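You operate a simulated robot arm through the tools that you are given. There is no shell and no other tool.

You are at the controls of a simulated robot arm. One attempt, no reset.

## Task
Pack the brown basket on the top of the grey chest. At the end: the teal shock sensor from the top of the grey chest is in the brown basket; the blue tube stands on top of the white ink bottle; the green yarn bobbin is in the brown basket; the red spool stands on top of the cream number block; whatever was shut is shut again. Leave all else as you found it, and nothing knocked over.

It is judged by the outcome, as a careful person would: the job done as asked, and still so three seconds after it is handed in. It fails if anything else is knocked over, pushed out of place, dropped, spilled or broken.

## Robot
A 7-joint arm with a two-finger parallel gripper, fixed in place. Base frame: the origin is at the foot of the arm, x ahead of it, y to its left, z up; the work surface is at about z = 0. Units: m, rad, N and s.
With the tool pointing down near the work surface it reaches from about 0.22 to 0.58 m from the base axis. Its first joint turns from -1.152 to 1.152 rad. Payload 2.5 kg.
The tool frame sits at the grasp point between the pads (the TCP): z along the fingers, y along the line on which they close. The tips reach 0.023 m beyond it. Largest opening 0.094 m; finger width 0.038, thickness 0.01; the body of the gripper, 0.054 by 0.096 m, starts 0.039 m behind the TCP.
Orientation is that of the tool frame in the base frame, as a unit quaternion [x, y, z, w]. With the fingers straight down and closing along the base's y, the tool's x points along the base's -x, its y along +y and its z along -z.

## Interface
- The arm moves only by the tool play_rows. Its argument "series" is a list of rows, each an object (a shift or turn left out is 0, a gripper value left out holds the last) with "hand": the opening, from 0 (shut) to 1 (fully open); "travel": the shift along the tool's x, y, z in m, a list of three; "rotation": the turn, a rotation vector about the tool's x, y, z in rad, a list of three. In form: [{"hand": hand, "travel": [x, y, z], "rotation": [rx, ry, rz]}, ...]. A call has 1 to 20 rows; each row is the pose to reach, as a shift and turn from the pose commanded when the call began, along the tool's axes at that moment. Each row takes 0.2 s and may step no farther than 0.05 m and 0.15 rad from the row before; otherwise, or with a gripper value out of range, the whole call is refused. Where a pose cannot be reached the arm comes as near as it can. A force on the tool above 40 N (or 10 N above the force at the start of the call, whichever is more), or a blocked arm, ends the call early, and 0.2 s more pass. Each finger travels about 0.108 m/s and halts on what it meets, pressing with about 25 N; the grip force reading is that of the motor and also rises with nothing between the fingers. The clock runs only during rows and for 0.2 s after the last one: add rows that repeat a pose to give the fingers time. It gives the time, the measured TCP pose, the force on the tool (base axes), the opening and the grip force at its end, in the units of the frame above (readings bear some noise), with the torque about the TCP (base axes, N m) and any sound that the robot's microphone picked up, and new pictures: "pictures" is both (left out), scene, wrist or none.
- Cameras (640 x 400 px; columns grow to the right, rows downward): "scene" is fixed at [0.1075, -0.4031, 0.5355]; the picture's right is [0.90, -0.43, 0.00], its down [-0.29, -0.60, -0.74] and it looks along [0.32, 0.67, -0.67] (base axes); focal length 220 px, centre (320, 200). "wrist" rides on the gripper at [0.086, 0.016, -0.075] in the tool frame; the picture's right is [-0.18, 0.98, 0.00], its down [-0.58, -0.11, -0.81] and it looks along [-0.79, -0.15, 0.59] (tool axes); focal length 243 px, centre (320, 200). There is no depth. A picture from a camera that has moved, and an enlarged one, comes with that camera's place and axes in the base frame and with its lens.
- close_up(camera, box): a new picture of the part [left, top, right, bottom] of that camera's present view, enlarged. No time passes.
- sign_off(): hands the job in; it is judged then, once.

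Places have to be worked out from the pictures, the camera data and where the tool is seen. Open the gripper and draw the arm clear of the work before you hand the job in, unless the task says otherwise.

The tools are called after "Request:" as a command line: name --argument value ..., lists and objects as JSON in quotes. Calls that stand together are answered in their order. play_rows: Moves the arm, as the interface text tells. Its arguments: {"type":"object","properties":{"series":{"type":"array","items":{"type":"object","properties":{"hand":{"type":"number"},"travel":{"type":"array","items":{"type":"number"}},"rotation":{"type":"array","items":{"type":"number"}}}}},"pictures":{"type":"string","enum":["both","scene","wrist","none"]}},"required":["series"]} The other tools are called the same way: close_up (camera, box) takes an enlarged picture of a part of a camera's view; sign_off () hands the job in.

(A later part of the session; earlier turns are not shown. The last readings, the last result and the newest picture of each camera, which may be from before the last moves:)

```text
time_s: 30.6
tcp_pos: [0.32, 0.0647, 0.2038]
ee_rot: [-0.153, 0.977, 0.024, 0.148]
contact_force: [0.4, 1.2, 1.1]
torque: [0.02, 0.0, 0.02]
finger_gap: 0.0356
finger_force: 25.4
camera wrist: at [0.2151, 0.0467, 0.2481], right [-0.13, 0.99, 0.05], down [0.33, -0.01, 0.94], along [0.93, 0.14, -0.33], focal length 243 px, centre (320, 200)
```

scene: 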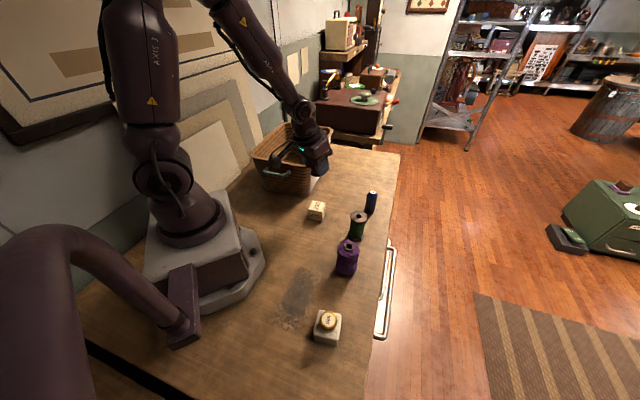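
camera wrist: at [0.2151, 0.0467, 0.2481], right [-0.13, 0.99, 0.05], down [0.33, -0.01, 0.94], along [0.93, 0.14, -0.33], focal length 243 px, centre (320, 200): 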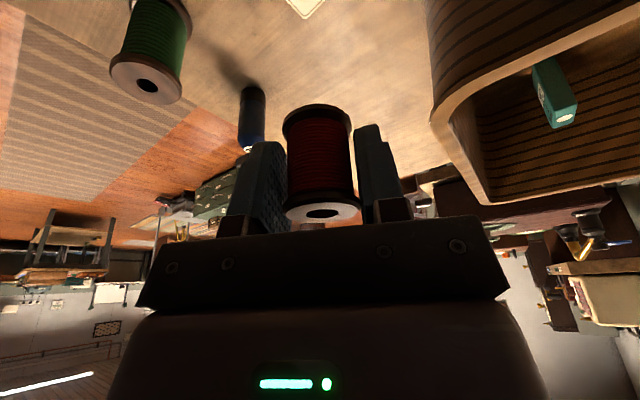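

Hovering over the block. I'll lower to about 1 cm above it and check alignment in the scene view.

Request:
play_rows --series '[{"hand": 0, "travel": [0.0082, 0, 0.0273]}, {"travel": [0.0172, 0, 0.0573]}, {"travel": [0.0262, 0, 0.0873]}, {"travel": [0.0311, 0, 0.1037]}, {"travel": [0.0327, 0, 0.1092]}, {"travel": [0.0327, 0, 0.1092]}]'

Request:
close_up --camera "scene" --box '[284, 170, 350, 236]'

Request:
close_up --camera "wrist" --box '[240, 0, 480, 240]'

```text
time_s: 32.0
tcp_pos: [0.3211, 0.065, 0.0886]
ee_rot: [-0.153, 0.977, 0.023, 0.147]
contact_force: [-0.6, 0.3, -0.5]
torque: [0.03, 0.01, 0.02]
finger_gap: 0.0354
finger_force: 24.9
camera wrist: at [0.2166, 0.0479, 0.1339], right [-0.13, 0.99, 0.05], down [0.34, -0.01, 0.94], along [0.93, 0.14, -0.33], focal length 243 px, centre (320, 200)
```

scene: 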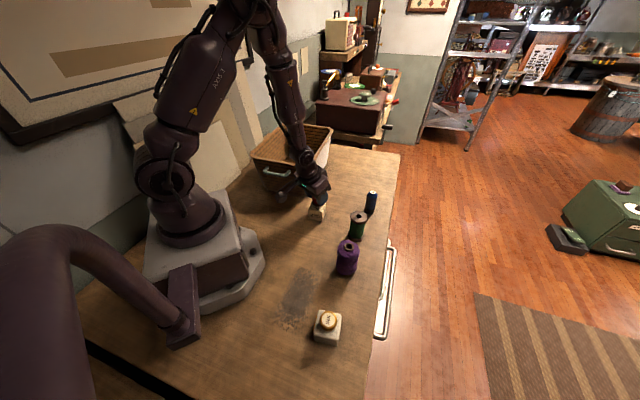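
wrist: 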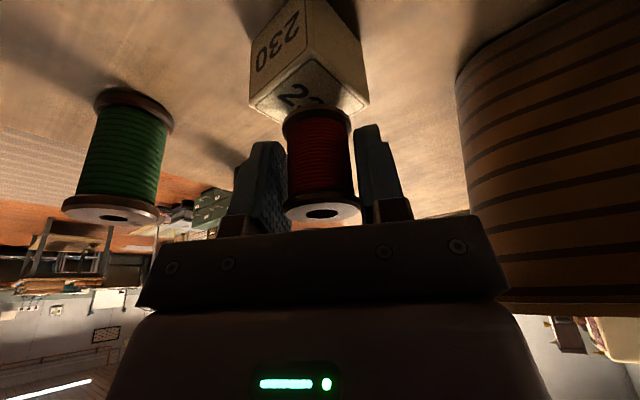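

```text
6.06 times, centred on (317, 203) of scene
camera zoom: at [0.1075, -0.4031, 0.5355], right [0.9, -0.43, 0.0], down [-0.29, -0.6, -0.74], along [0.32, 0.67, -0.67], focal length 1332 px, centre (338, 182)
```

zoom: 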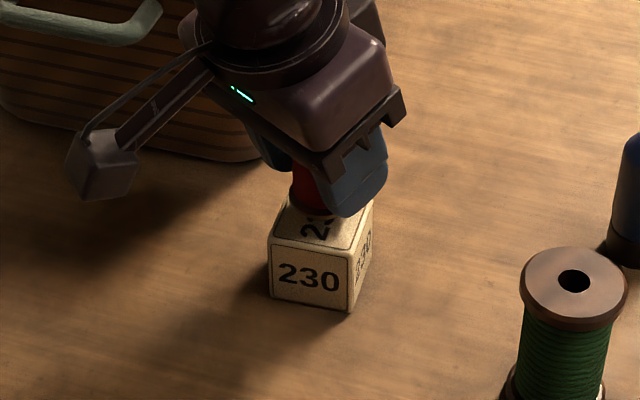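

```text
1.67 times, centred on (360, 120) of wrist
camera zoom: at [0.2166, 0.0479, 0.1339], right [-0.13, 0.99, 0.05], down [0.34, -0.01, 0.94], along [0.93, 0.14, -0.33], focal length 404 px, centre (253, 333)
```

zoom: 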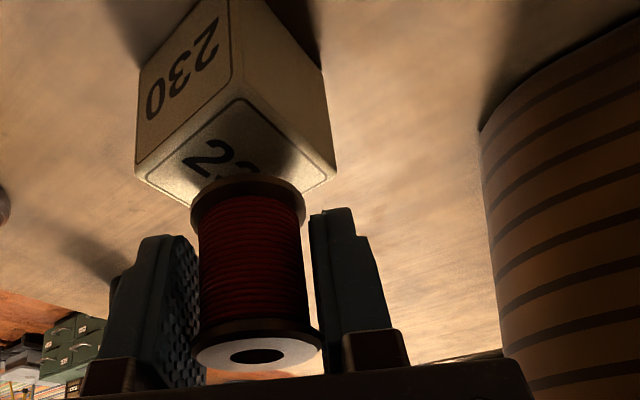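

Both views agree within 2–3 mm. I'll nudge by ~1 mm toward the mean and lower to just above contact.

Request:
play_rows --series '[{"hand": 0, "travel": [0.0018, -0.0006, 0.0027]}, {"travel": [0.0027, -0.0012, 0.0055]}, {"travel": [0.0036, -0.0012, 0.0083]}, {"travel": [0.0036, -0.0012, 0.0083]}]' --pictures "none"

Request:
play_rows --series '[{"hand": 0, "travel": [0.0003, 0, 0.001]}, {"travel": [0.0006, 0, 0.0019]}, {"travel": [0.0006, 0, 0.0019]}]' --pictures "none"

```text
time_s: 33.0
tcp_pos: [0.3203, 0.0639, 0.0799]
ee_rot: [-0.153, 0.977, 0.023, 0.147]
contact_force: [0.8, 0.8, 0.4]
torque: [0.02, 0.05, 0.02]
finger_gap: 0.0352
finger_force: 25.0
```

```text
time_s: 33.8
tcp_pos: [0.3212, 0.0633, 0.079]
ee_rot: [-0.154, 0.977, 0.023, 0.149]
contact_force: [-4.1, -0.9, 16.8]
torque: [-0.04, 0.13, -0.12]
finger_gap: 0.035
finger_force: 25.1
```

Contact on the block (17 N). I'll back off 1 mm to relieve the load and check.

Request:
play_rows --series '[{"hand": 0, "travel": [-0.0003, 0, -0.001]}, {"travel": [-0.0003, 0, -0.001]}]' --pictures "wrist"

Request:
close_up --camera "wrist" --box '[240, 0, 480, 240]'

Request:
close_up --camera "scene" --box '[290, 180, 344, 234]'

```text
time_s: 34.4
tcp_pos: [0.321, 0.0645, 0.0781]
ee_rot: [-0.152, 0.977, 0.023, 0.147]
contact_force: [1.0, -0.2, 1.3]
torque: [0.01, -0.04, 0.0]
finger_gap: 0.0349
finger_force: 25.6
camera wrist: at [0.2161, 0.0464, 0.1238], right [-0.13, 0.99, 0.05], down [0.34, -0.01, 0.94], along [0.93, 0.14, -0.33], focal length 243 px, centre (320, 200)
```

wrist: 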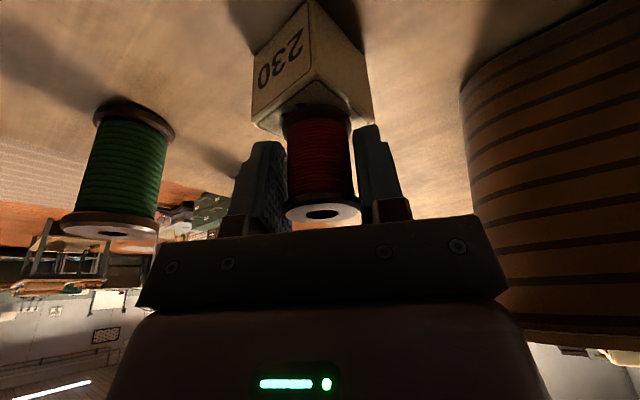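

```text
1.67 times, centred on (360, 120) of wrist
camera zoom: at [0.2161, 0.0464, 0.1238], right [-0.13, 0.99, 0.05], down [0.34, -0.01, 0.94], along [0.93, 0.14, -0.33], focal length 404 px, centre (253, 333)
```

zoom: 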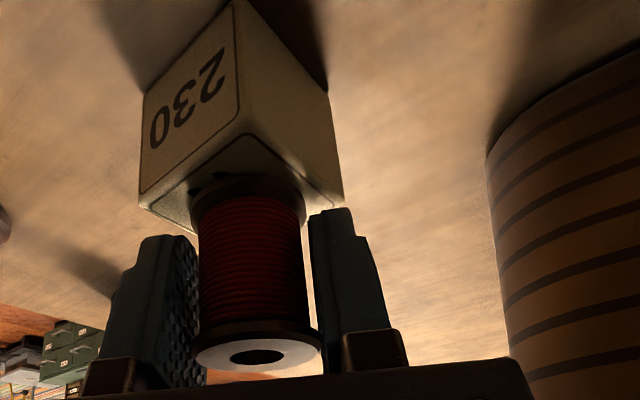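

```text
7.41 times, centred on (317, 207) of scene
camera zoom: at [0.1075, -0.4031, 0.5355], right [0.9, -0.43, 0.0], down [-0.29, -0.6, -0.74], along [0.32, 0.67, -0.67], focal length 1628 px, centre (342, 148)
```

zoom: 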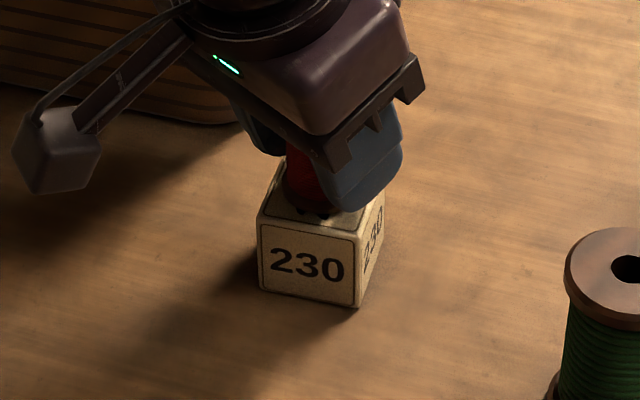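

The spool sits centred on the block in light contact. Opening slowly, then rising vertically.

Request:
play_rows --series '[{"hand": 0.4}, {"hand": 0.45}, {"hand": 0.52}, {"hand": 0.6}, {"hand": 0.68}, {"hand": 0.68}]' --pictures "wrist"

```text
time_s: 35.8
tcp_pos: [0.3213, 0.0638, 0.0789]
ee_rot: [-0.153, 0.977, 0.023, 0.148]
contact_force: [-0.3, 0.0, -0.2]
torque: [0.01, 0.02, 0.0]
finger_gap: 0.0639
finger_force: 0.0
camera wrist: at [0.2163, 0.0465, 0.124], right [-0.13, 0.99, 0.05], down [0.34, -0.01, 0.94], along [0.93, 0.14, -0.33], focal length 243 px, centre (320, 200)
```

wrist: 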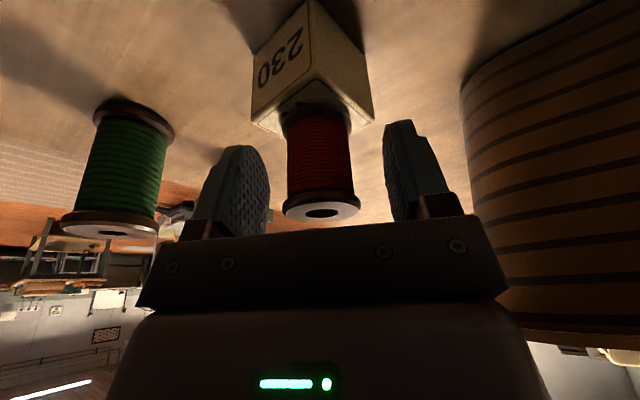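

The spool stands on its own. Rising straight up and then removing the tilt.

Request:
play_rows --series '[{"hand": 0.68, "travel": [-0.003, 0, -0.0096]}, {"travel": [-0.0089, 0, -0.0287]}, {"travel": [-0.0177, 0, -0.0573]}, {"travel": [-0.0266, 0, -0.086]}, {"travel": [-0.0355, 0, -0.1146]}, {"travel": [-0.0443, 0, -0.1433]}, {"travel": [-0.0473, 0, -0.1528]}, {"travel": [-0.0473, 0, -0.1528], "rotation": [0, 0.06, 0]}, {"travel": [-0.0473, 0, -0.1528], "rotation": [0, 0.14, 0]}, {"travel": [-0.0473, 0, -0.1528], "rotation": [0, 0.22, 0]}, {"travel": [-0.0473, 0, -0.1528], "rotation": [0, 0.3, 0]}, {"travel": [-0.0473, 0, -0.1528], "rotation": [0, 0.3, 0]}]'

Request:
close_up --camera "scene" --box '[260, 130, 400, 250]'

```text
time_s: 38.4
tcp_pos: [0.3216, 0.0639, 0.2381]
ee_rot: [-0.154, 0.988, 0.0, -0.001]
contact_force: [-0.4, -0.1, -0.1]
torque: [-0.01, 0.01, 0.01]
finger_gap: 0.0638
finger_force: 0.0
camera wrist: at [0.234, 0.0521, 0.313], right [-0.12, 0.99, 0.0], down [0.59, 0.07, 0.81], along [0.8, 0.1, -0.59], focal length 243 px, centre (320, 200)
```

scene: 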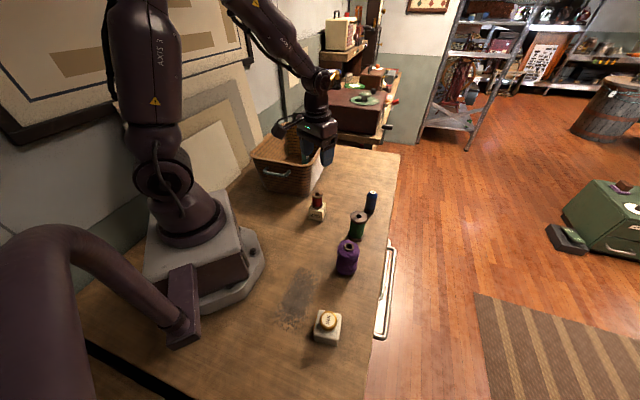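
wrist: 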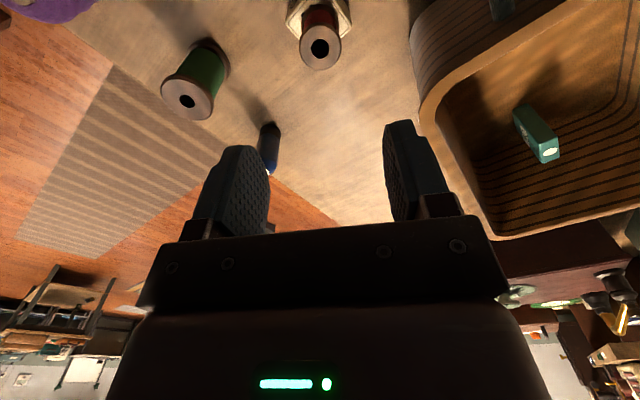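

```text
3.33 times, centred on (330, 190) of scene
camera zoom: at [0.1075, -0.4031, 0.5355], right [0.9, -0.43, 0.0], down [-0.29, -0.6, -0.74], along [0.32, 0.67, -0.67], focal length 733 px, centre (287, 233)
```

zoom: 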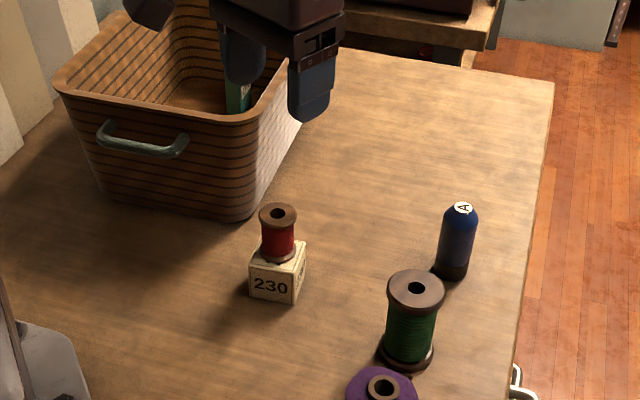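

The red spool stands on the block. Now the green bobbin — zooming to triangulate it from this wrist pose.

Request:
close_up --camera "wrist" --box '[140, 20, 300, 180]'

Request:
close_up --camera "scene" --box '[330, 180, 400, 280]'

```text
2.50 times, centred on (220, 100) of wrist
camera zoom: at [0.234, 0.0521, 0.313], right [-0.12, 0.99, 0.0], down [0.59, 0.07, 0.81], along [0.8, 0.1, -0.59], focal length 606 px, centre (570, 450)
```

zoom: 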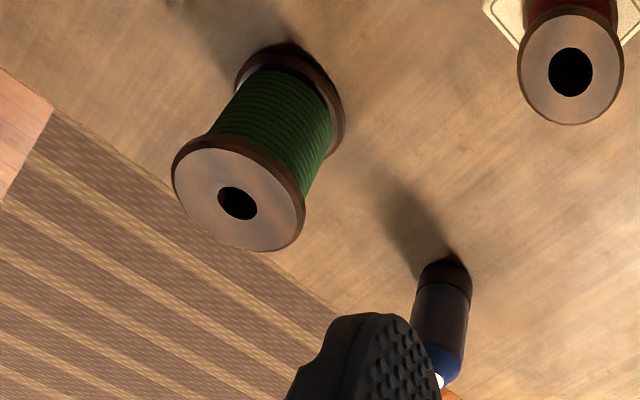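

```text
4.00 times, centred on (365, 230) of scene
camera zoom: at [0.1075, -0.4031, 0.5355], right [0.9, -0.43, 0.0], down [-0.29, -0.6, -0.74], along [0.32, 0.67, -0.67], focal length 879 px, centre (140, 80)
```

zoom: 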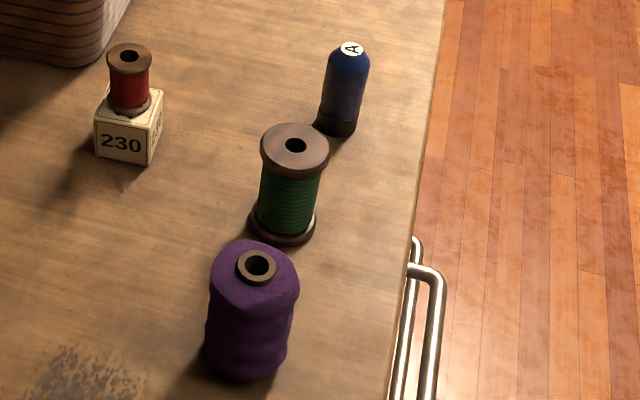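

Green bobbin centre ≈(0.391,-0.0635), top z≈0.087, flange ≈49 mm. I'll move above it with yaw 0, where the fingers and camera stay clear of the purple bobbin and blue tube.

Request:
play_rows --series '[{"hand": 0.85, "travel": [-0.0045, -0.0238, 0.003], "rotation": [0, 0, 0.052]}, {"hand": 1, "travel": [-0.0091, -0.0475, 0.01], "rotation": [0, 0, 0.104]}, {"travel": [-0.0136, -0.0713, 0.02], "rotation": [0, 0, 0.156]}, {"travel": [-0.0181, -0.095, 0.03], "rotation": [0, 0, 0.208]}, {"travel": [-0.0227, -0.1188, 0.035], "rotation": [0, 0, 0.26]}, {"travel": [-0.0272, -0.1425, 0.04], "rotation": [0, 0, 0.31]}, {"travel": [-0.0272, -0.1425, 0.04], "rotation": [0, 0, 0.31]}]'

Request:
close_up --camera "wrist" --box '[240, 0, 400, 100]'

```text
time_s: 40.0
tcp_pos: [0.3907, -0.0636, 0.1988]
ee_rot: [0.0, 1.0, 0.0, 0.0]
contact_force: [0.2, 0.6, 0.3]
torque: [0.0, -0.02, 0.0]
finger_gap: 0.0941
finger_force: 0.1
camera wrist: at [0.3041, -0.0487, 0.273], right [0.18, 0.98, 0.0], down [0.58, -0.11, 0.81], along [0.79, -0.15, -0.59], focal length 243 px, centre (320, 200)
```

scene: 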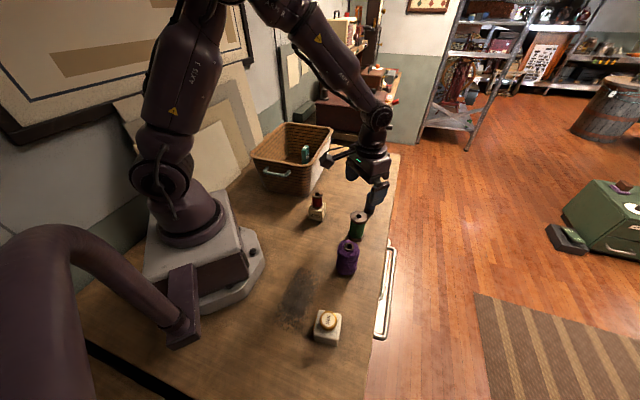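
wrist: 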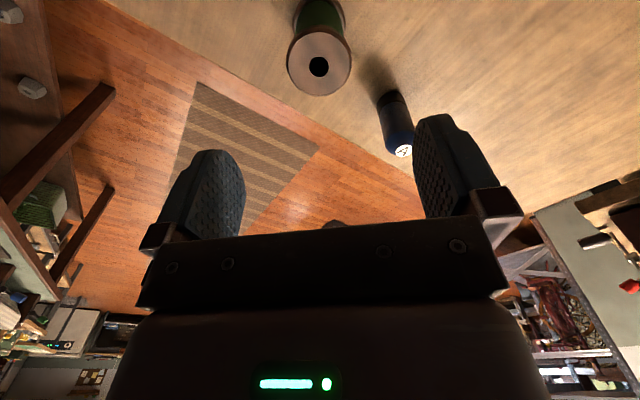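

```text
4.00 times, centred on (320, 50) of wrist
camera zoom: at [0.3041, -0.0487, 0.273], right [0.18, 0.98, 0.0], down [0.58, -0.11, 0.81], along [0.79, -0.15, -0.59], focal length 970 px, centre (320, 800)
```

zoom: 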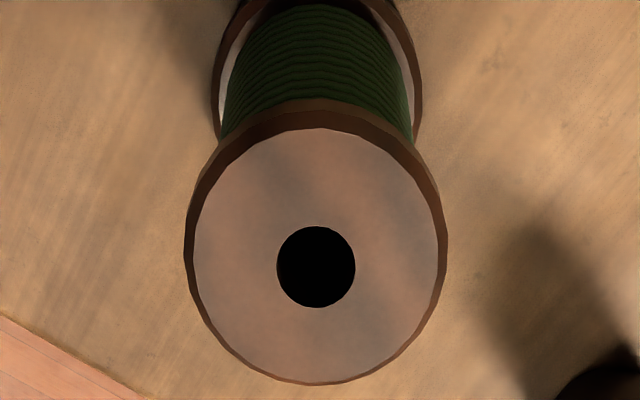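

Well centred (within ~1.5 mm). Descend to z≈0.058 and pre-close.

Request:
play_rows --series '[{"hand": 1, "travel": [0.0005, -0.0005, 0.03]}, {"travel": [0.001, -0.001, 0.06]}, {"travel": [0.001, -0.001, 0.09]}, {"travel": [0.001, -0.001, 0.115]}, {"travel": [0.001, -0.001, 0.132]}, {"travel": [0.001, -0.001, 0.141]}, {"hand": 0.7, "travel": [0.001, -0.001, 0.141]}, {"hand": 0.6, "travel": [0.001, -0.001, 0.141]}, {"hand": 0.6, "travel": [0.001, -0.001, 0.141]}]'

```text
time_s: 42.0
tcp_pos: [0.3906, -0.0645, 0.0586]
ee_rot: [0.0, 1.0, 0.0, 0.0]
contact_force: [-0.9, 0.7, 0.2]
torque: [0.01, -0.01, -0.01]
finger_gap: 0.0569
finger_force: 0.1
camera wrist: at [0.3033, -0.0493, 0.1323], right [0.18, 0.98, 0.0], down [0.58, -0.11, 0.81], along [0.79, -0.15, -0.59], focal length 243 px, centre (320, 200)
```

scene: 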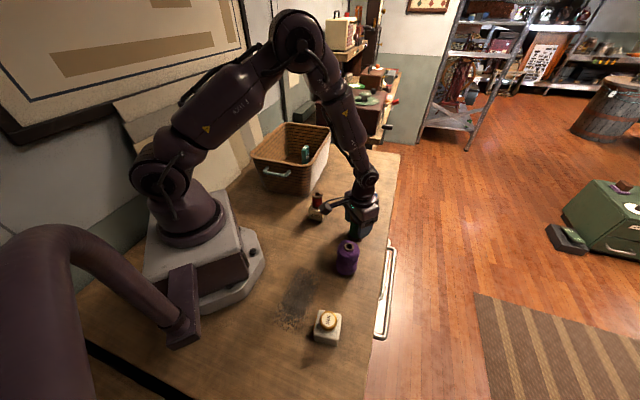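
wrist: 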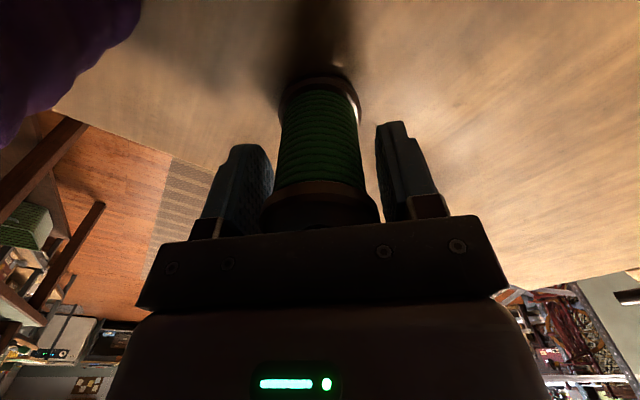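

Bobbin centred between the pads. Closing.

Request:
play_rows --series '[{"hand": 0.54}, {"hand": 0.5}, {"hand": 0.3}, {"hand": 0.0}, {"hand": 0.0}, {"hand": 0.0}]' --pictures "wrist"

Request:
close_up --camera "scene" --box '[290, 170, 400, 280]'

```text
time_s: 43.4
tcp_pos: [0.3901, -0.0645, 0.0579]
ee_rot: [0.0, 1.0, 0.0, 0.0]
contact_force: [-0.1, 0.7, 0.7]
torque: [-0.03, 0.03, 0.01]
finger_gap: 0.0515
finger_force: 24.9
camera wrist: at [0.3033, -0.0493, 0.1323], right [0.18, 0.98, 0.0], down [0.58, -0.11, 0.81], along [0.79, -0.15, -0.59], focal length 243 px, centre (320, 200)
```

wrist: 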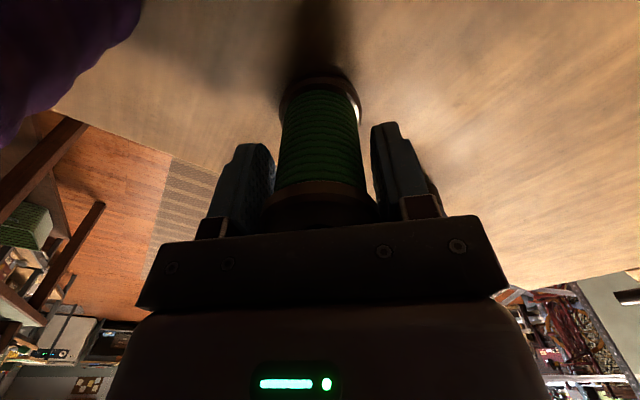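

```text
3.64 times, centred on (345, 225) of scene
camera zoom: at [0.1075, -0.4031, 0.5355], right [0.9, -0.43, 0.0], down [-0.29, -0.6, -0.74], along [0.32, 0.67, -0.67], focal length 799 px, centre (229, 109)
```

zoom: 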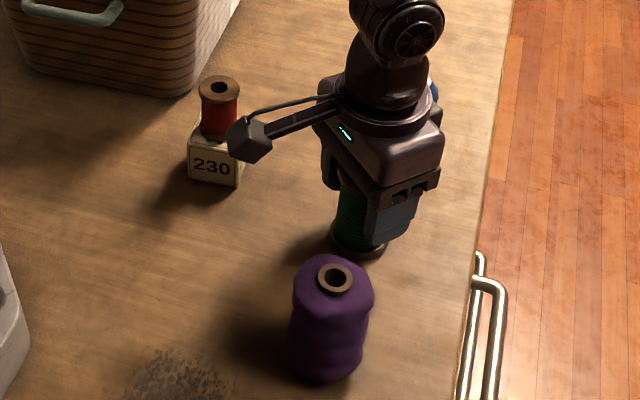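

Gripped at 51.5 mm. Lifting straight up to z≈0.30.

Request:
play_rows --series '[{"hand": 0, "travel": [0, 0, -0.005]}, {"travel": [0, 0, -0.02]}, {"travel": [0, 0, -0.045]}, {"travel": [0, 0, -0.08]}, {"travel": [0, 0, -0.115]}, {"travel": [0, 0, -0.15]}, {"travel": [0, 0, -0.185]}, {"travel": [0, 0, -0.22]}, {"travel": [0, 0, -0.245]}, {"travel": [0, 0, -0.25]}, {"travel": [0, 0, -0.25]}]'

```text
time_s: 45.8
tcp_pos: [0.3903, -0.0645, 0.3088]
ee_rot: [0.0, 1.0, 0.0, -0.001]
contact_force: [0.1, -0.9, -0.3]
torque: [0.01, 0.0, -0.02]
finger_gap: 0.0516
finger_force: 24.7
camera wrist: at [0.3036, -0.0494, 0.3825], right [0.18, 0.98, 0.0], down [0.58, -0.11, 0.81], along [0.79, -0.15, -0.59], focal length 243 px, centre (320, 200)
```

scene: 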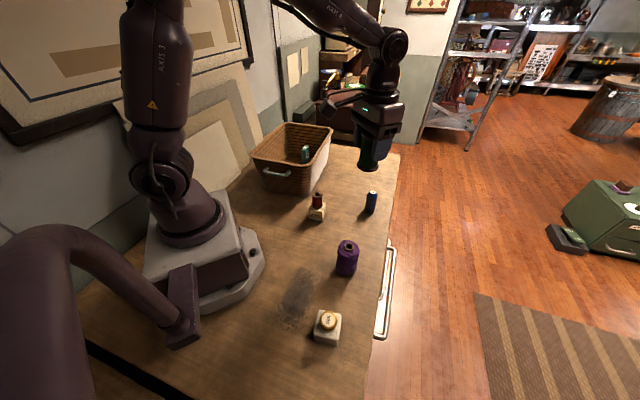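
wrist: 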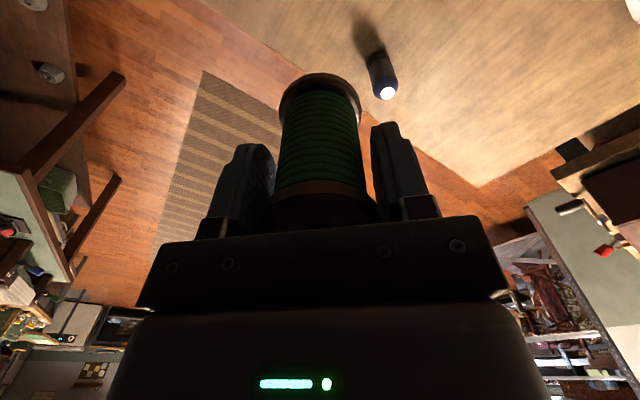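

Held firmly. Transit over the basket centre with yaw aligned to its long axis.

Request:
play_rows --series '[{"hand": 0, "travel": [0.0014, 0.0155, 0], "rotation": [0, 0, -0.033]}, {"travel": [0.0034, 0.0387, 0], "rotation": [0, 0, -0.082]}, {"travel": [0.0058, 0.0658, 0], "rotation": [0, 0, -0.139]}, {"travel": [0.0085, 0.0968, 0], "rotation": [0, 0, -0.205]}, {"travel": [0.0112, 0.1277, 0], "rotation": [0, 0, -0.271]}, {"travel": [0.0139, 0.1587, 0], "rotation": [0, 0, -0.336]}, {"travel": [0.0166, 0.1897, 0], "rotation": [0, 0, -0.402]}, {"travel": [0.0193, 0.2206, 0], "rotation": [0, 0, -0.467]}, {"travel": [0.022, 0.2516, 0], "rotation": [0, 0, -0.533]}, {"travel": [0.0247, 0.2826, 0], "rotation": [0, 0, -0.599]}, {"travel": [0.0275, 0.3136, 0], "rotation": [0, 0, -0.664]}, {"travel": [0.0298, 0.3406, 0], "rotation": [0, 0, -0.722]}, {"travel": [0.0319, 0.3639, 0], "rotation": [0, 0, -0.771]}, {"travel": [0.0332, 0.3794, 0], "rotation": [0, 0, -0.804]}, {"travel": [0.0339, 0.3871, 0], "rotation": [0, 0, -0.82]}, {"travel": [0.0339, 0.3871, 0], "rotation": [0, 0, -0.82]}]'

Request:
close_up --camera "wrist" --box '[160, 0, 480, 200]'

```text
time_s: 49.2
tcp_pos: [0.3563, 0.3234, 0.3082]
ee_rot: [-0.399, 0.917, 0.0, 0.0]
contact_force: [-0.2, 0.4, 0.2]
torque: [-0.01, 0.04, 0.0]
finger_gap: 0.0513
finger_force: 25.3
camera wrist: at [0.285, 0.2698, 0.3823], right [-0.59, 0.8, 0.0], down [0.48, 0.35, 0.81], along [0.65, 0.48, -0.59], focal length 243 px, centre (320, 200)
```

scene: 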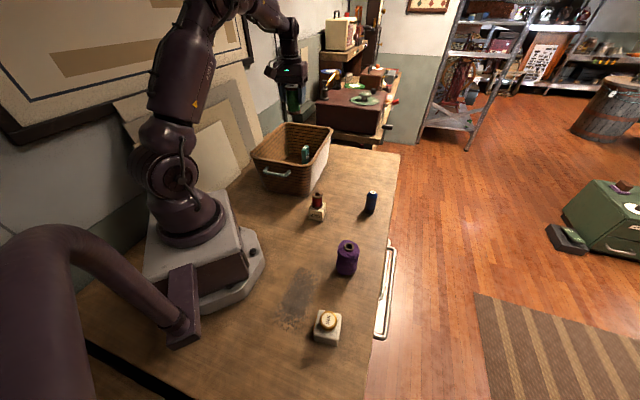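
wrist: 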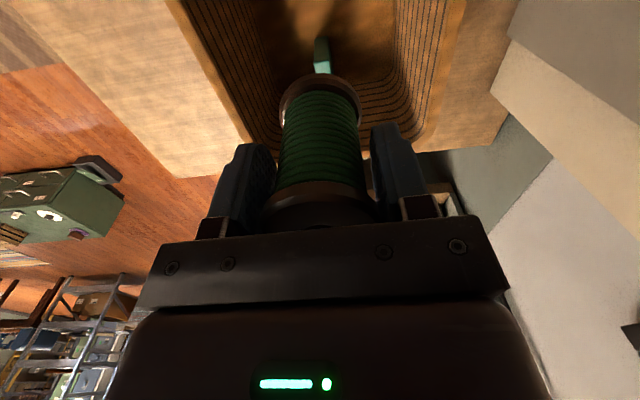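

```text
2.00 times, centred on (320, 100) of wrist
camera zoom: at [0.285, 0.2698, 0.3823], right [-0.59, 0.8, 0.0], down [0.48, 0.35, 0.81], along [0.65, 0.48, -0.59], focal length 485 px, centre (320, 400)
```

zoom: 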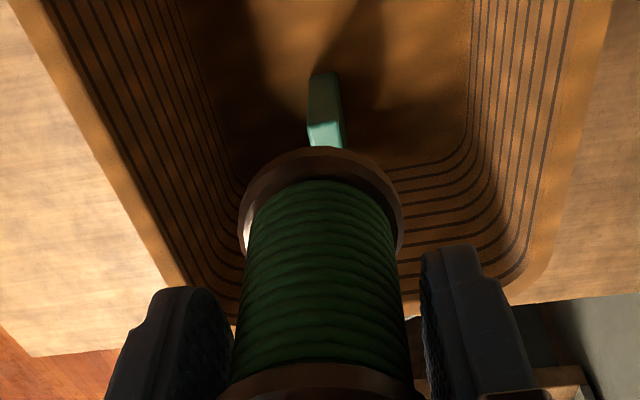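

Teal stays ≈16 mm beyond the bobbin's edge at this position, and camera clearance to the near wall is fine. Lowering into the basket.

Request:
play_rows --series '[{"hand": 0, "travel": [0, 0, 0.01]}, {"travel": [0, 0, 0.035]}, {"travel": [0, 0, 0.07]}, {"travel": [0, 0, 0.105]}, {"travel": [0, 0, 0.14]}, {"travel": [0, 0, 0.17]}, {"travel": [0, 0, 0.195]}, {"travel": [0, 0, 0.21]}, {"travel": [0, 0, 0.218]}, {"travel": [0, 0, 0.218]}]'

Request:
close_up --camera "scene" --box '[230, 90, 350, 210]'

```text
time_s: 51.4
tcp_pos: [0.3551, 0.3219, 0.0903]
ee_rot: [-0.399, 0.917, 0.001, 0.0]
contact_force: [0.0, -0.2, -1.0]
torque: [0.01, 0.01, -0.02]
finger_gap: 0.0512
finger_force: 24.7
camera wrist: at [0.285, 0.2697, 0.164], right [-0.59, 0.81, 0.0], down [0.48, 0.35, 0.81], along [0.65, 0.48, -0.59], focal length 243 px, centre (320, 200)
```

scene: 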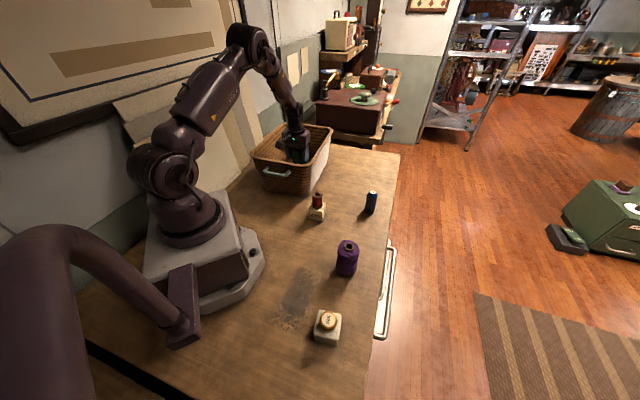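
wrist: 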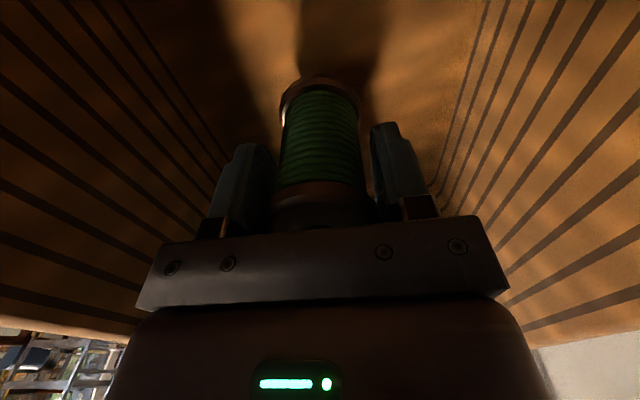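

```text
3.33 times, centred on (290, 150) of scene
camera zoom: at [0.1075, -0.4031, 0.5355], right [0.9, -0.43, 0.0], down [-0.29, -0.6, -0.74], along [0.32, 0.67, -0.67], focal length 733 px, centre (420, 367)
```

zoom: 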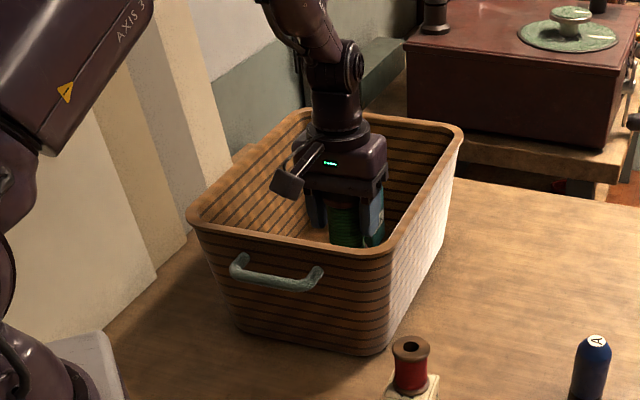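

The hand and camera are well clear of all walls. Lowering in fine steps to the floor (expected contact near TCP z≈0.066).

Request:
play_rows --series '[{"hand": 0, "travel": [0, 0, 0.006]}, {"travel": [0, 0, 0.012]}, {"travel": [0, 0, 0.016]}, {"travel": [0, 0, 0.019]}, {"travel": [0, 0, 0.019]}]' --pictures "none"

Request:
play_rows --series '[{"hand": 0, "travel": [0, 0, 0.001]}, {"travel": [0, 0, 0.002]}, {"travel": [0, 0, 0.002]}]' --pictures "none"

```text
time_s: 52.6
tcp_pos: [0.3561, 0.3219, 0.0724]
ee_rot: [-0.399, 0.917, 0.0, 0.0]
contact_force: [-0.5, 0.5, 0.1]
torque: [-0.03, 0.01, -0.01]
finger_gap: 0.0513
finger_force: 24.4
```

```text
time_s: 53.4
tcp_pos: [0.3567, 0.3221, 0.0694]
ee_rot: [-0.398, 0.917, 0.0, 0.0]
contact_force: [0.0, 0.3, 0.0]
torque: [-0.03, -0.01, 0.01]
finger_gap: 0.0511
finger_force: 25.1
```

Request:
play_rows --series '[{"hand": 0, "travel": [0, 0, 0.001]}, {"travel": [0, 0, 0.002]}, {"travel": [0, 0, 0.002]}]' --pictures "none"

```text
time_s: 54.2
tcp_pos: [0.3565, 0.3234, 0.0675]
ee_rot: [-0.399, 0.917, 0.0, -0.001]
contact_force: [-1.0, 0.0, -0.4]
torque: [-0.01, 0.01, -0.01]
finger_gap: 0.0509
finger_force: 25.5
```

Still no contact at TCP z≈0.0675; one more 1.5 mm step.

Request:
play_rows --series '[{"hand": 0, "travel": [0, 0, 0.001]}, {"travel": [0, 0, 0.0015]}, {"travel": [0, 0, 0.0015]}]' --pictures "none"

```text
time_s: 55.0
tcp_pos: [0.3557, 0.3214, 0.0662]
ee_rot: [-0.399, 0.917, 0.0, 0.0]
contact_force: [-4.1, -2.4, 14.0]
torque: [-0.16, 0.15, -0.01]
finger_gap: 0.0513
finger_force: 24.7
```

Floor contact (14 N). Ease off 1 mm and open slowly.

Request:
play_rows --series '[{"hand": 0, "travel": [0, 0, -0.001]}, {"hand": 0.56, "travel": [0, 0, -0.001]}, {"hand": 0.6, "travel": [0, 0, -0.001]}, {"hand": 0.65, "travel": [0, 0, -0.001]}, {"hand": 0.72, "travel": [0, 0, -0.001]}, {"hand": 0.72, "travel": [0, 0, -0.001]}]' --pictures "wrist"

```text
time_s: 56.4
tcp_pos: [0.3552, 0.3224, 0.0671]
ee_rot: [-0.398, 0.917, 0.0, 0.001]
contact_force: [-0.3, 0.5, 1.3]
torque: [-0.02, 0.03, -0.02]
finger_gap: 0.0675
finger_force: 0.0
camera wrist: at [0.2849, 0.2695, 0.1404], right [-0.59, 0.81, 0.0], down [0.48, 0.35, 0.81], along [0.65, 0.48, -0.59], focal length 243 px, centre (320, 200)
```

wrist: 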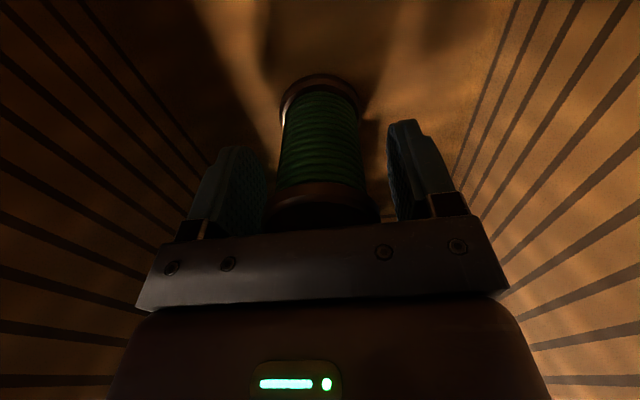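

The bobbin stands free. Rising straight up out of the basket.

Request:
play_rows --series '[{"hand": 0.72, "travel": [0, 0, -0.008]}, {"travel": [0, 0, -0.025]}, {"travel": [0, 0, -0.055]}, {"travel": [0, 0, -0.09]}, {"travel": [0, 0, -0.13]}, {"travel": [0, 0, -0.17]}, {"travel": [0, 0, -0.21]}, {"travel": [0, 0, -0.235]}, {"travel": [0, 0, -0.235]}]'

Request:
close_up --camera "scene" --box '[230, 100, 390, 220]'

```text
time_s: 58.4
tcp_pos: [0.3556, 0.3217, 0.3014]
ee_rot: [-0.399, 0.917, 0.0, 0.001]
contact_force: [0.0, -0.3, -0.1]
torque: [0.0, -0.02, 0.01]
finger_gap: 0.068
finger_force: 0.0
camera wrist: at [0.2849, 0.2699, 0.3759], right [-0.59, 0.81, 0.0], down [0.48, 0.35, 0.81], along [0.65, 0.48, -0.59], focal length 243 px, centre (320, 200)
```

scene: 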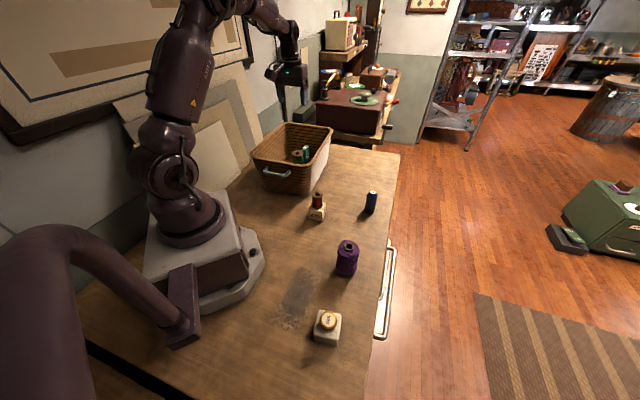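
wrist: 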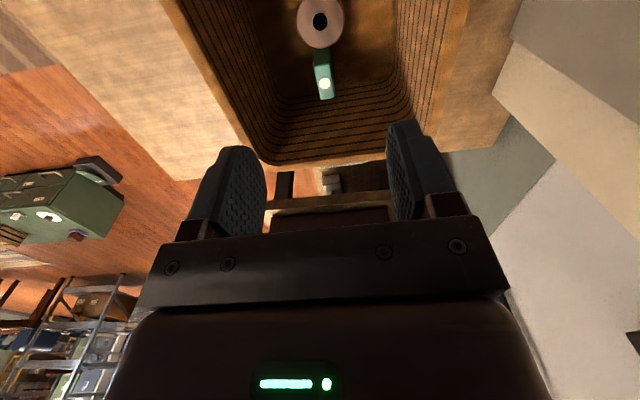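

```text
3.33 times, centred on (310, 160) of scene
camera zoom: at [0.1075, -0.4031, 0.5355], right [0.9, -0.43, 0.0], down [-0.29, -0.6, -0.74], along [0.32, 0.67, -0.67], focal length 733 px, centre (353, 333)
```

zoom: 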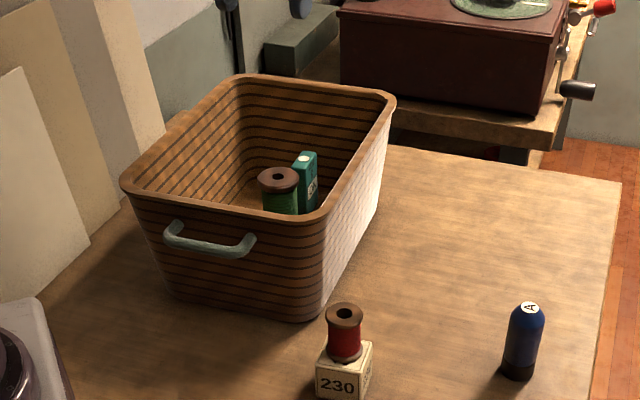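

Both the sensor and bobbin stand in the basket; red spool on its block is fine. Now to the blue tube at ≈(0.489,0.006).

Request:
play_rows --series '[{"hand": 0.8, "travel": [0.0117, -0.0261, 0], "rotation": [0, 0, 0.068]}, {"hand": 0.9, "travel": [0.0234, -0.0521, 0], "rotation": [0, 0, 0.137]}, {"travel": [0.035, -0.0782, 0], "rotation": [0, 0, 0.205]}, {"travel": [0.0467, -0.1043, 0], "rotation": [0, 0, 0.273]}, {"travel": [0.0584, -0.1303, 0.005], "rotation": [0, 0, 0.342]}, {"travel": [0.0701, -0.1564, 0.015], "rotation": [0, 0, 0.41]}, {"travel": [0.0817, -0.1825, 0.028], "rotation": [0, 0, 0.478]}, {"travel": [0.0934, -0.2085, 0.042], "rotation": [0, 0, 0.547]}, {"travel": [0.1051, -0.2346, 0.056], "rotation": [0, 0, 0.615]}, {"travel": [0.1168, -0.2607, 0.07], "rotation": [0, 0, 0.684]}, {"travel": [0.1284, -0.2867, 0.085], "rotation": [0, 0, 0.752]}, {"travel": [0.1401, -0.3128, 0.1], "rotation": [0, 0, 0.82]}, {"travel": [0.1401, -0.3128, 0.1], "rotation": [0, 0, 0.82]}]'

Request:
close_up --camera "wrist" --box '[250, 0, 390, 100]'

Request:
close_up --camera "scene" --box '[340, 170, 400, 230]'

```text
time_s: 61.2
tcp_pos: [0.4895, 0.0064, 0.2011]
ee_rot: [0.0, 1.0, -0.001, -0.001]
contact_force: [0.4, 0.6, -0.1]
torque: [-0.02, 0.0, 0.01]
finger_gap: 0.0847
finger_force: 0.0
camera wrist: at [0.4026, 0.0222, 0.2751], right [0.19, 0.98, 0.0], down [0.58, -0.11, 0.81], along [0.79, -0.15, -0.59], focal length 243 px, centre (320, 200)
```

scene: 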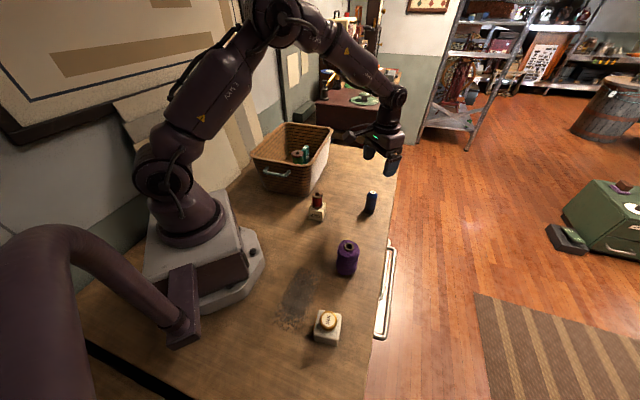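
wrist: 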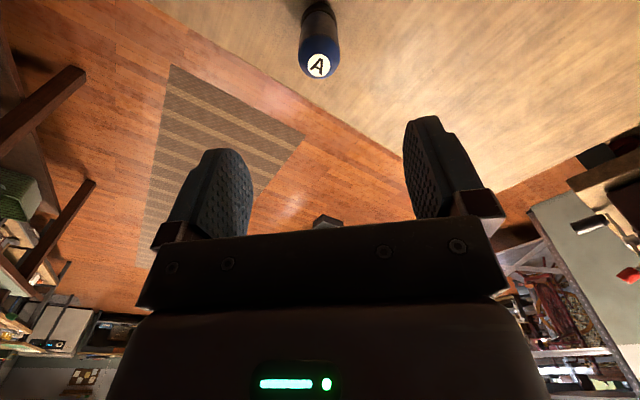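

```text
4.00 times, centred on (320, 50) of wrist
camera zoom: at [0.4026, 0.0222, 0.2751], right [0.19, 0.98, 0.0], down [0.58, -0.11, 0.81], along [0.79, -0.15, -0.59], focal length 970 px, centre (320, 800)
```

zoom: 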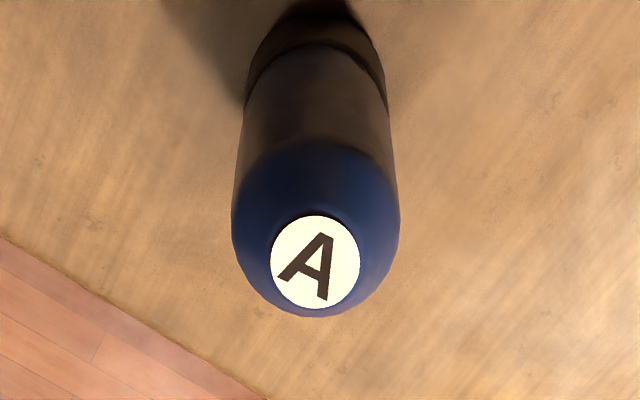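

```text
6.67 times, centred on (370, 200) of scene
camera zoom: at [0.1075, -0.4031, 0.5355], right [0.9, -0.43, 0.0], down [-0.29, -0.6, -0.74], along [0.32, 0.67, -0.67], focal length 1465 px, centre (-13, 200)
```

zoom: 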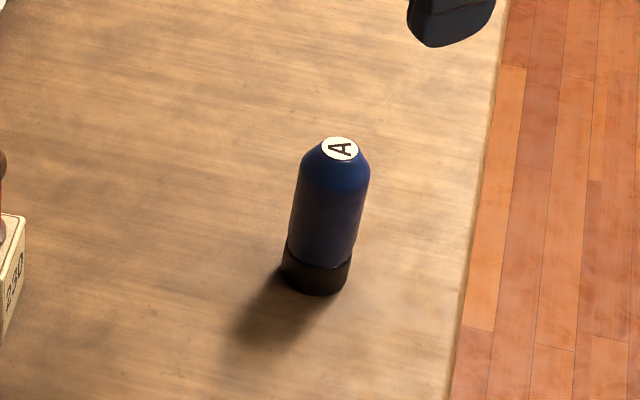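

Tube centred within ~1 mm. Descend to z≈0.047 and pre-close.

Request:
play_rows --series '[{"hand": 0.9, "travel": [0.0005, -0.0004, 0.03]}, {"travel": [0.001, -0.0008, 0.06]}, {"travel": [0.001, -0.0008, 0.09]}, {"travel": [0.001, -0.0008, 0.12]}, {"travel": [0.001, -0.0008, 0.142]}, {"travel": [0.001, -0.0008, 0.154]}, {"hand": 0.55, "travel": [0.001, -0.0008, 0.154]}, {"hand": 0.46, "travel": [0.001, -0.0008, 0.154]}, {"hand": 0.46, "travel": [0.001, -0.0008, 0.154]}]' --pictures "wrist"

```text
time_s: 63.2
tcp_pos: [0.4879, 0.0068, 0.048]
ee_rot: [0.0, 1.0, 0.0, 0.0]
contact_force: [0.0, -0.4, 0.6]
torque: [-0.02, -0.01, -0.01]
finger_gap: 0.0432
finger_force: 0.0
camera wrist: at [0.4012, 0.0215, 0.1218], right [0.18, 0.98, 0.0], down [0.58, -0.11, 0.81], along [0.79, -0.15, -0.59], focal length 243 px, centre (320, 200)
```

wrist: 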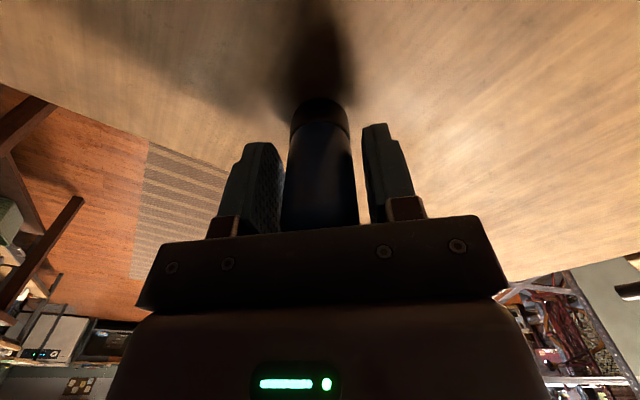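

The palm is very near the tube's top at this height, so I'll raise 6 mm first and then close.

Request:
play_rows --series '[{"hand": 0.46, "travel": [0, 0, -0.006]}, {"hand": 0.46, "travel": [0, 0, -0.006]}, {"hand": 0.41, "travel": [0, 0, -0.006]}, {"hand": 0.36, "travel": [0, 0, -0.006]}, {"hand": 0.2, "travel": [0, 0, -0.006]}, {"hand": 0.0, "travel": [0, 0, -0.006]}, {"hand": 0.0, "travel": [0, 0, -0.006]}, {"hand": 0.0, "travel": [0, 0, -0.006]}]'

Request:
close_up --camera "scene" --box '[330, 150, 410, 230]'

```text
time_s: 65.0
tcp_pos: [0.487, 0.0068, 0.0534]
ee_rot: [0.0, 1.0, 0.0, 0.0]
contact_force: [-0.9, 0.6, 1.2]
torque: [-0.05, 0.04, 0.02]
finger_gap: 0.033
finger_force: 14.4
camera wrist: at [0.4013, 0.0213, 0.1279], right [0.18, 0.98, 0.0], down [0.58, -0.11, 0.81], along [0.79, -0.15, -0.59], focal length 243 px, centre (320, 200)
```

scene: 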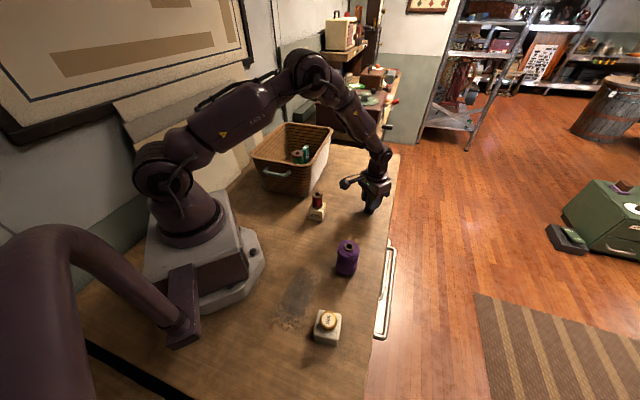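
wrist: 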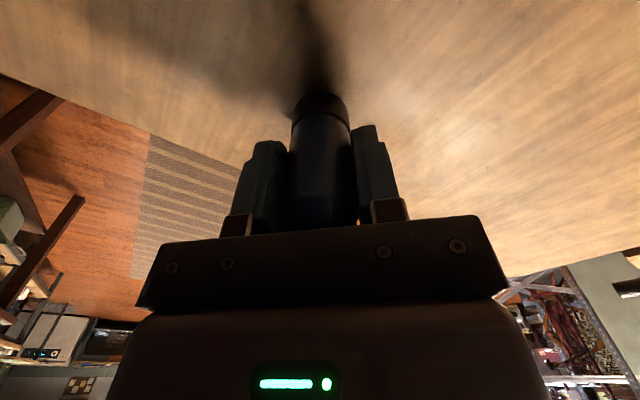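

```text
5.00 times, centred on (370, 190) of scene
camera zoom: at [0.1075, -0.4031, 0.5355], right [0.9, -0.43, 0.0], down [-0.29, -0.6, -0.74], along [0.32, 0.67, -0.67], focal length 1099 px, centre (70, 250)
```

zoom: 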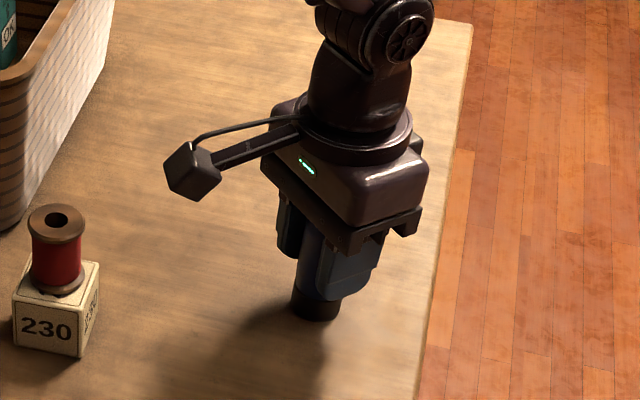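

The grip force reads 14 N at 33 mm — in case the tube is soft, I'll hold at a setpoint just under the present gap rather than fully closed, and watch the reading.

Request:
play_rows --series '[{"hand": 0.33}, {"hand": 0.33}]' --pictures "none"

```text
time_s: 65.6
tcp_pos: [0.4883, 0.0059, 0.0536]
ee_rot: [0.0, 1.0, 0.0, 0.0]
contact_force: [-0.3, -0.7, 2.5]
torque: [-0.04, -0.01, -0.01]
finger_gap: 0.0329
finger_force: 13.8
```

Request:
close_up --camera "wrist" --box '[220, 70, 420, 240]'

Request:
play_rows --series '[{"hand": 0.33}]' --pictures "none"

```text
2.35 times, centred on (320, 155) of wrist
camera zoom: at [0.4013, 0.0213, 0.1279], right [0.18, 0.98, 0.0], down [0.58, -0.11, 0.81], along [0.79, -0.15, -0.59], focal length 571 px, centre (320, 306)
```

zoom: 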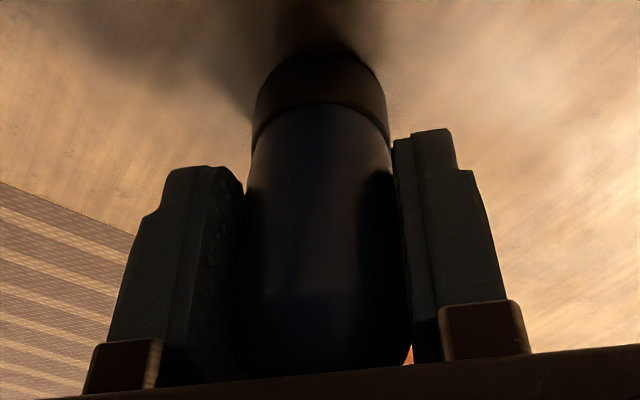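

```text
time_s: 66.0
tcp_pos: [0.488, 0.0064, 0.0539]
ee_rot: [0.0, 1.0, 0.0, 0.0]
contact_force: [0.3, 0.2, 1.4]
torque: [-0.01, -0.02, -0.03]
finger_gap: 0.0328
finger_force: 13.9
```

The grip is steady at 13.9 N and 32.8 mm. A gentle test lift of 2 cm.

Request:
play_rows --series '[{"hand": 0.33, "travel": [0, 0, -0.003]}, {"travel": [0, 0, -0.01]}, {"travel": [0, 0, -0.02]}, {"travel": [0, 0, -0.02]}]'

Request:
close_up --camera "scene" --box '[330, 150, 410, 230]'

```text
time_s: 67.0
tcp_pos: [0.4876, 0.0061, 0.0734]
ee_rot: [-0.001, 1.0, 0.0, 0.0]
contact_force: [0.0, 0.3, -1.0]
torque: [-0.01, -0.03, 0.01]
finger_gap: 0.0328
finger_force: 13.6
camera wrist: at [0.4013, 0.0211, 0.148], right [0.18, 0.98, 0.0], down [0.58, -0.11, 0.81], along [0.79, -0.15, -0.59], focal length 243 px, centre (320, 200)
```

scene: 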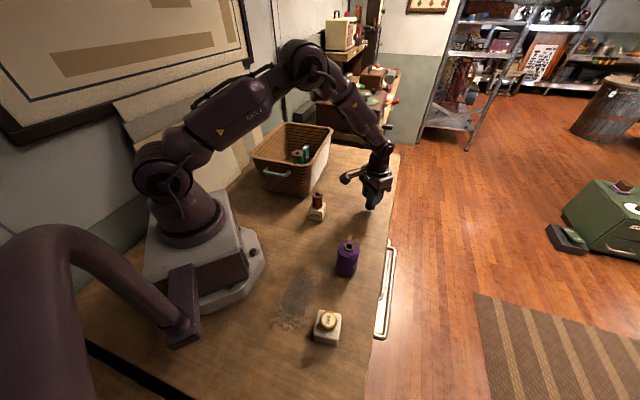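
wrist: 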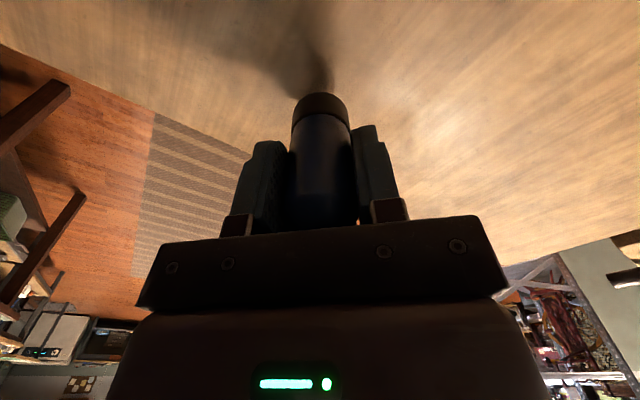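

```text
5.00 times, centred on (370, 190) of scene
camera zoom: at [0.1075, -0.4031, 0.5355], right [0.9, -0.43, 0.0], down [-0.29, -0.6, -0.74], along [0.32, 0.67, -0.67], focal length 1099 px, centre (70, 250)
```

zoom: 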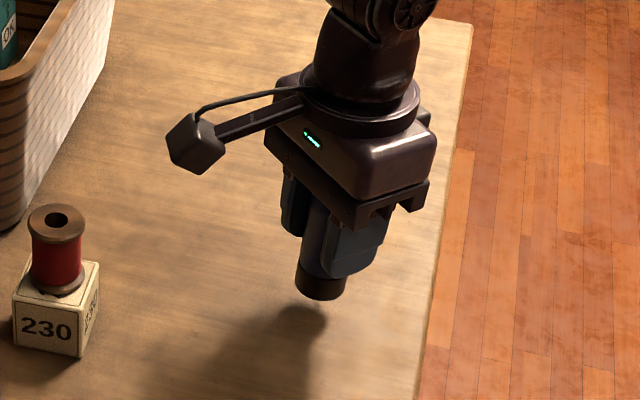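

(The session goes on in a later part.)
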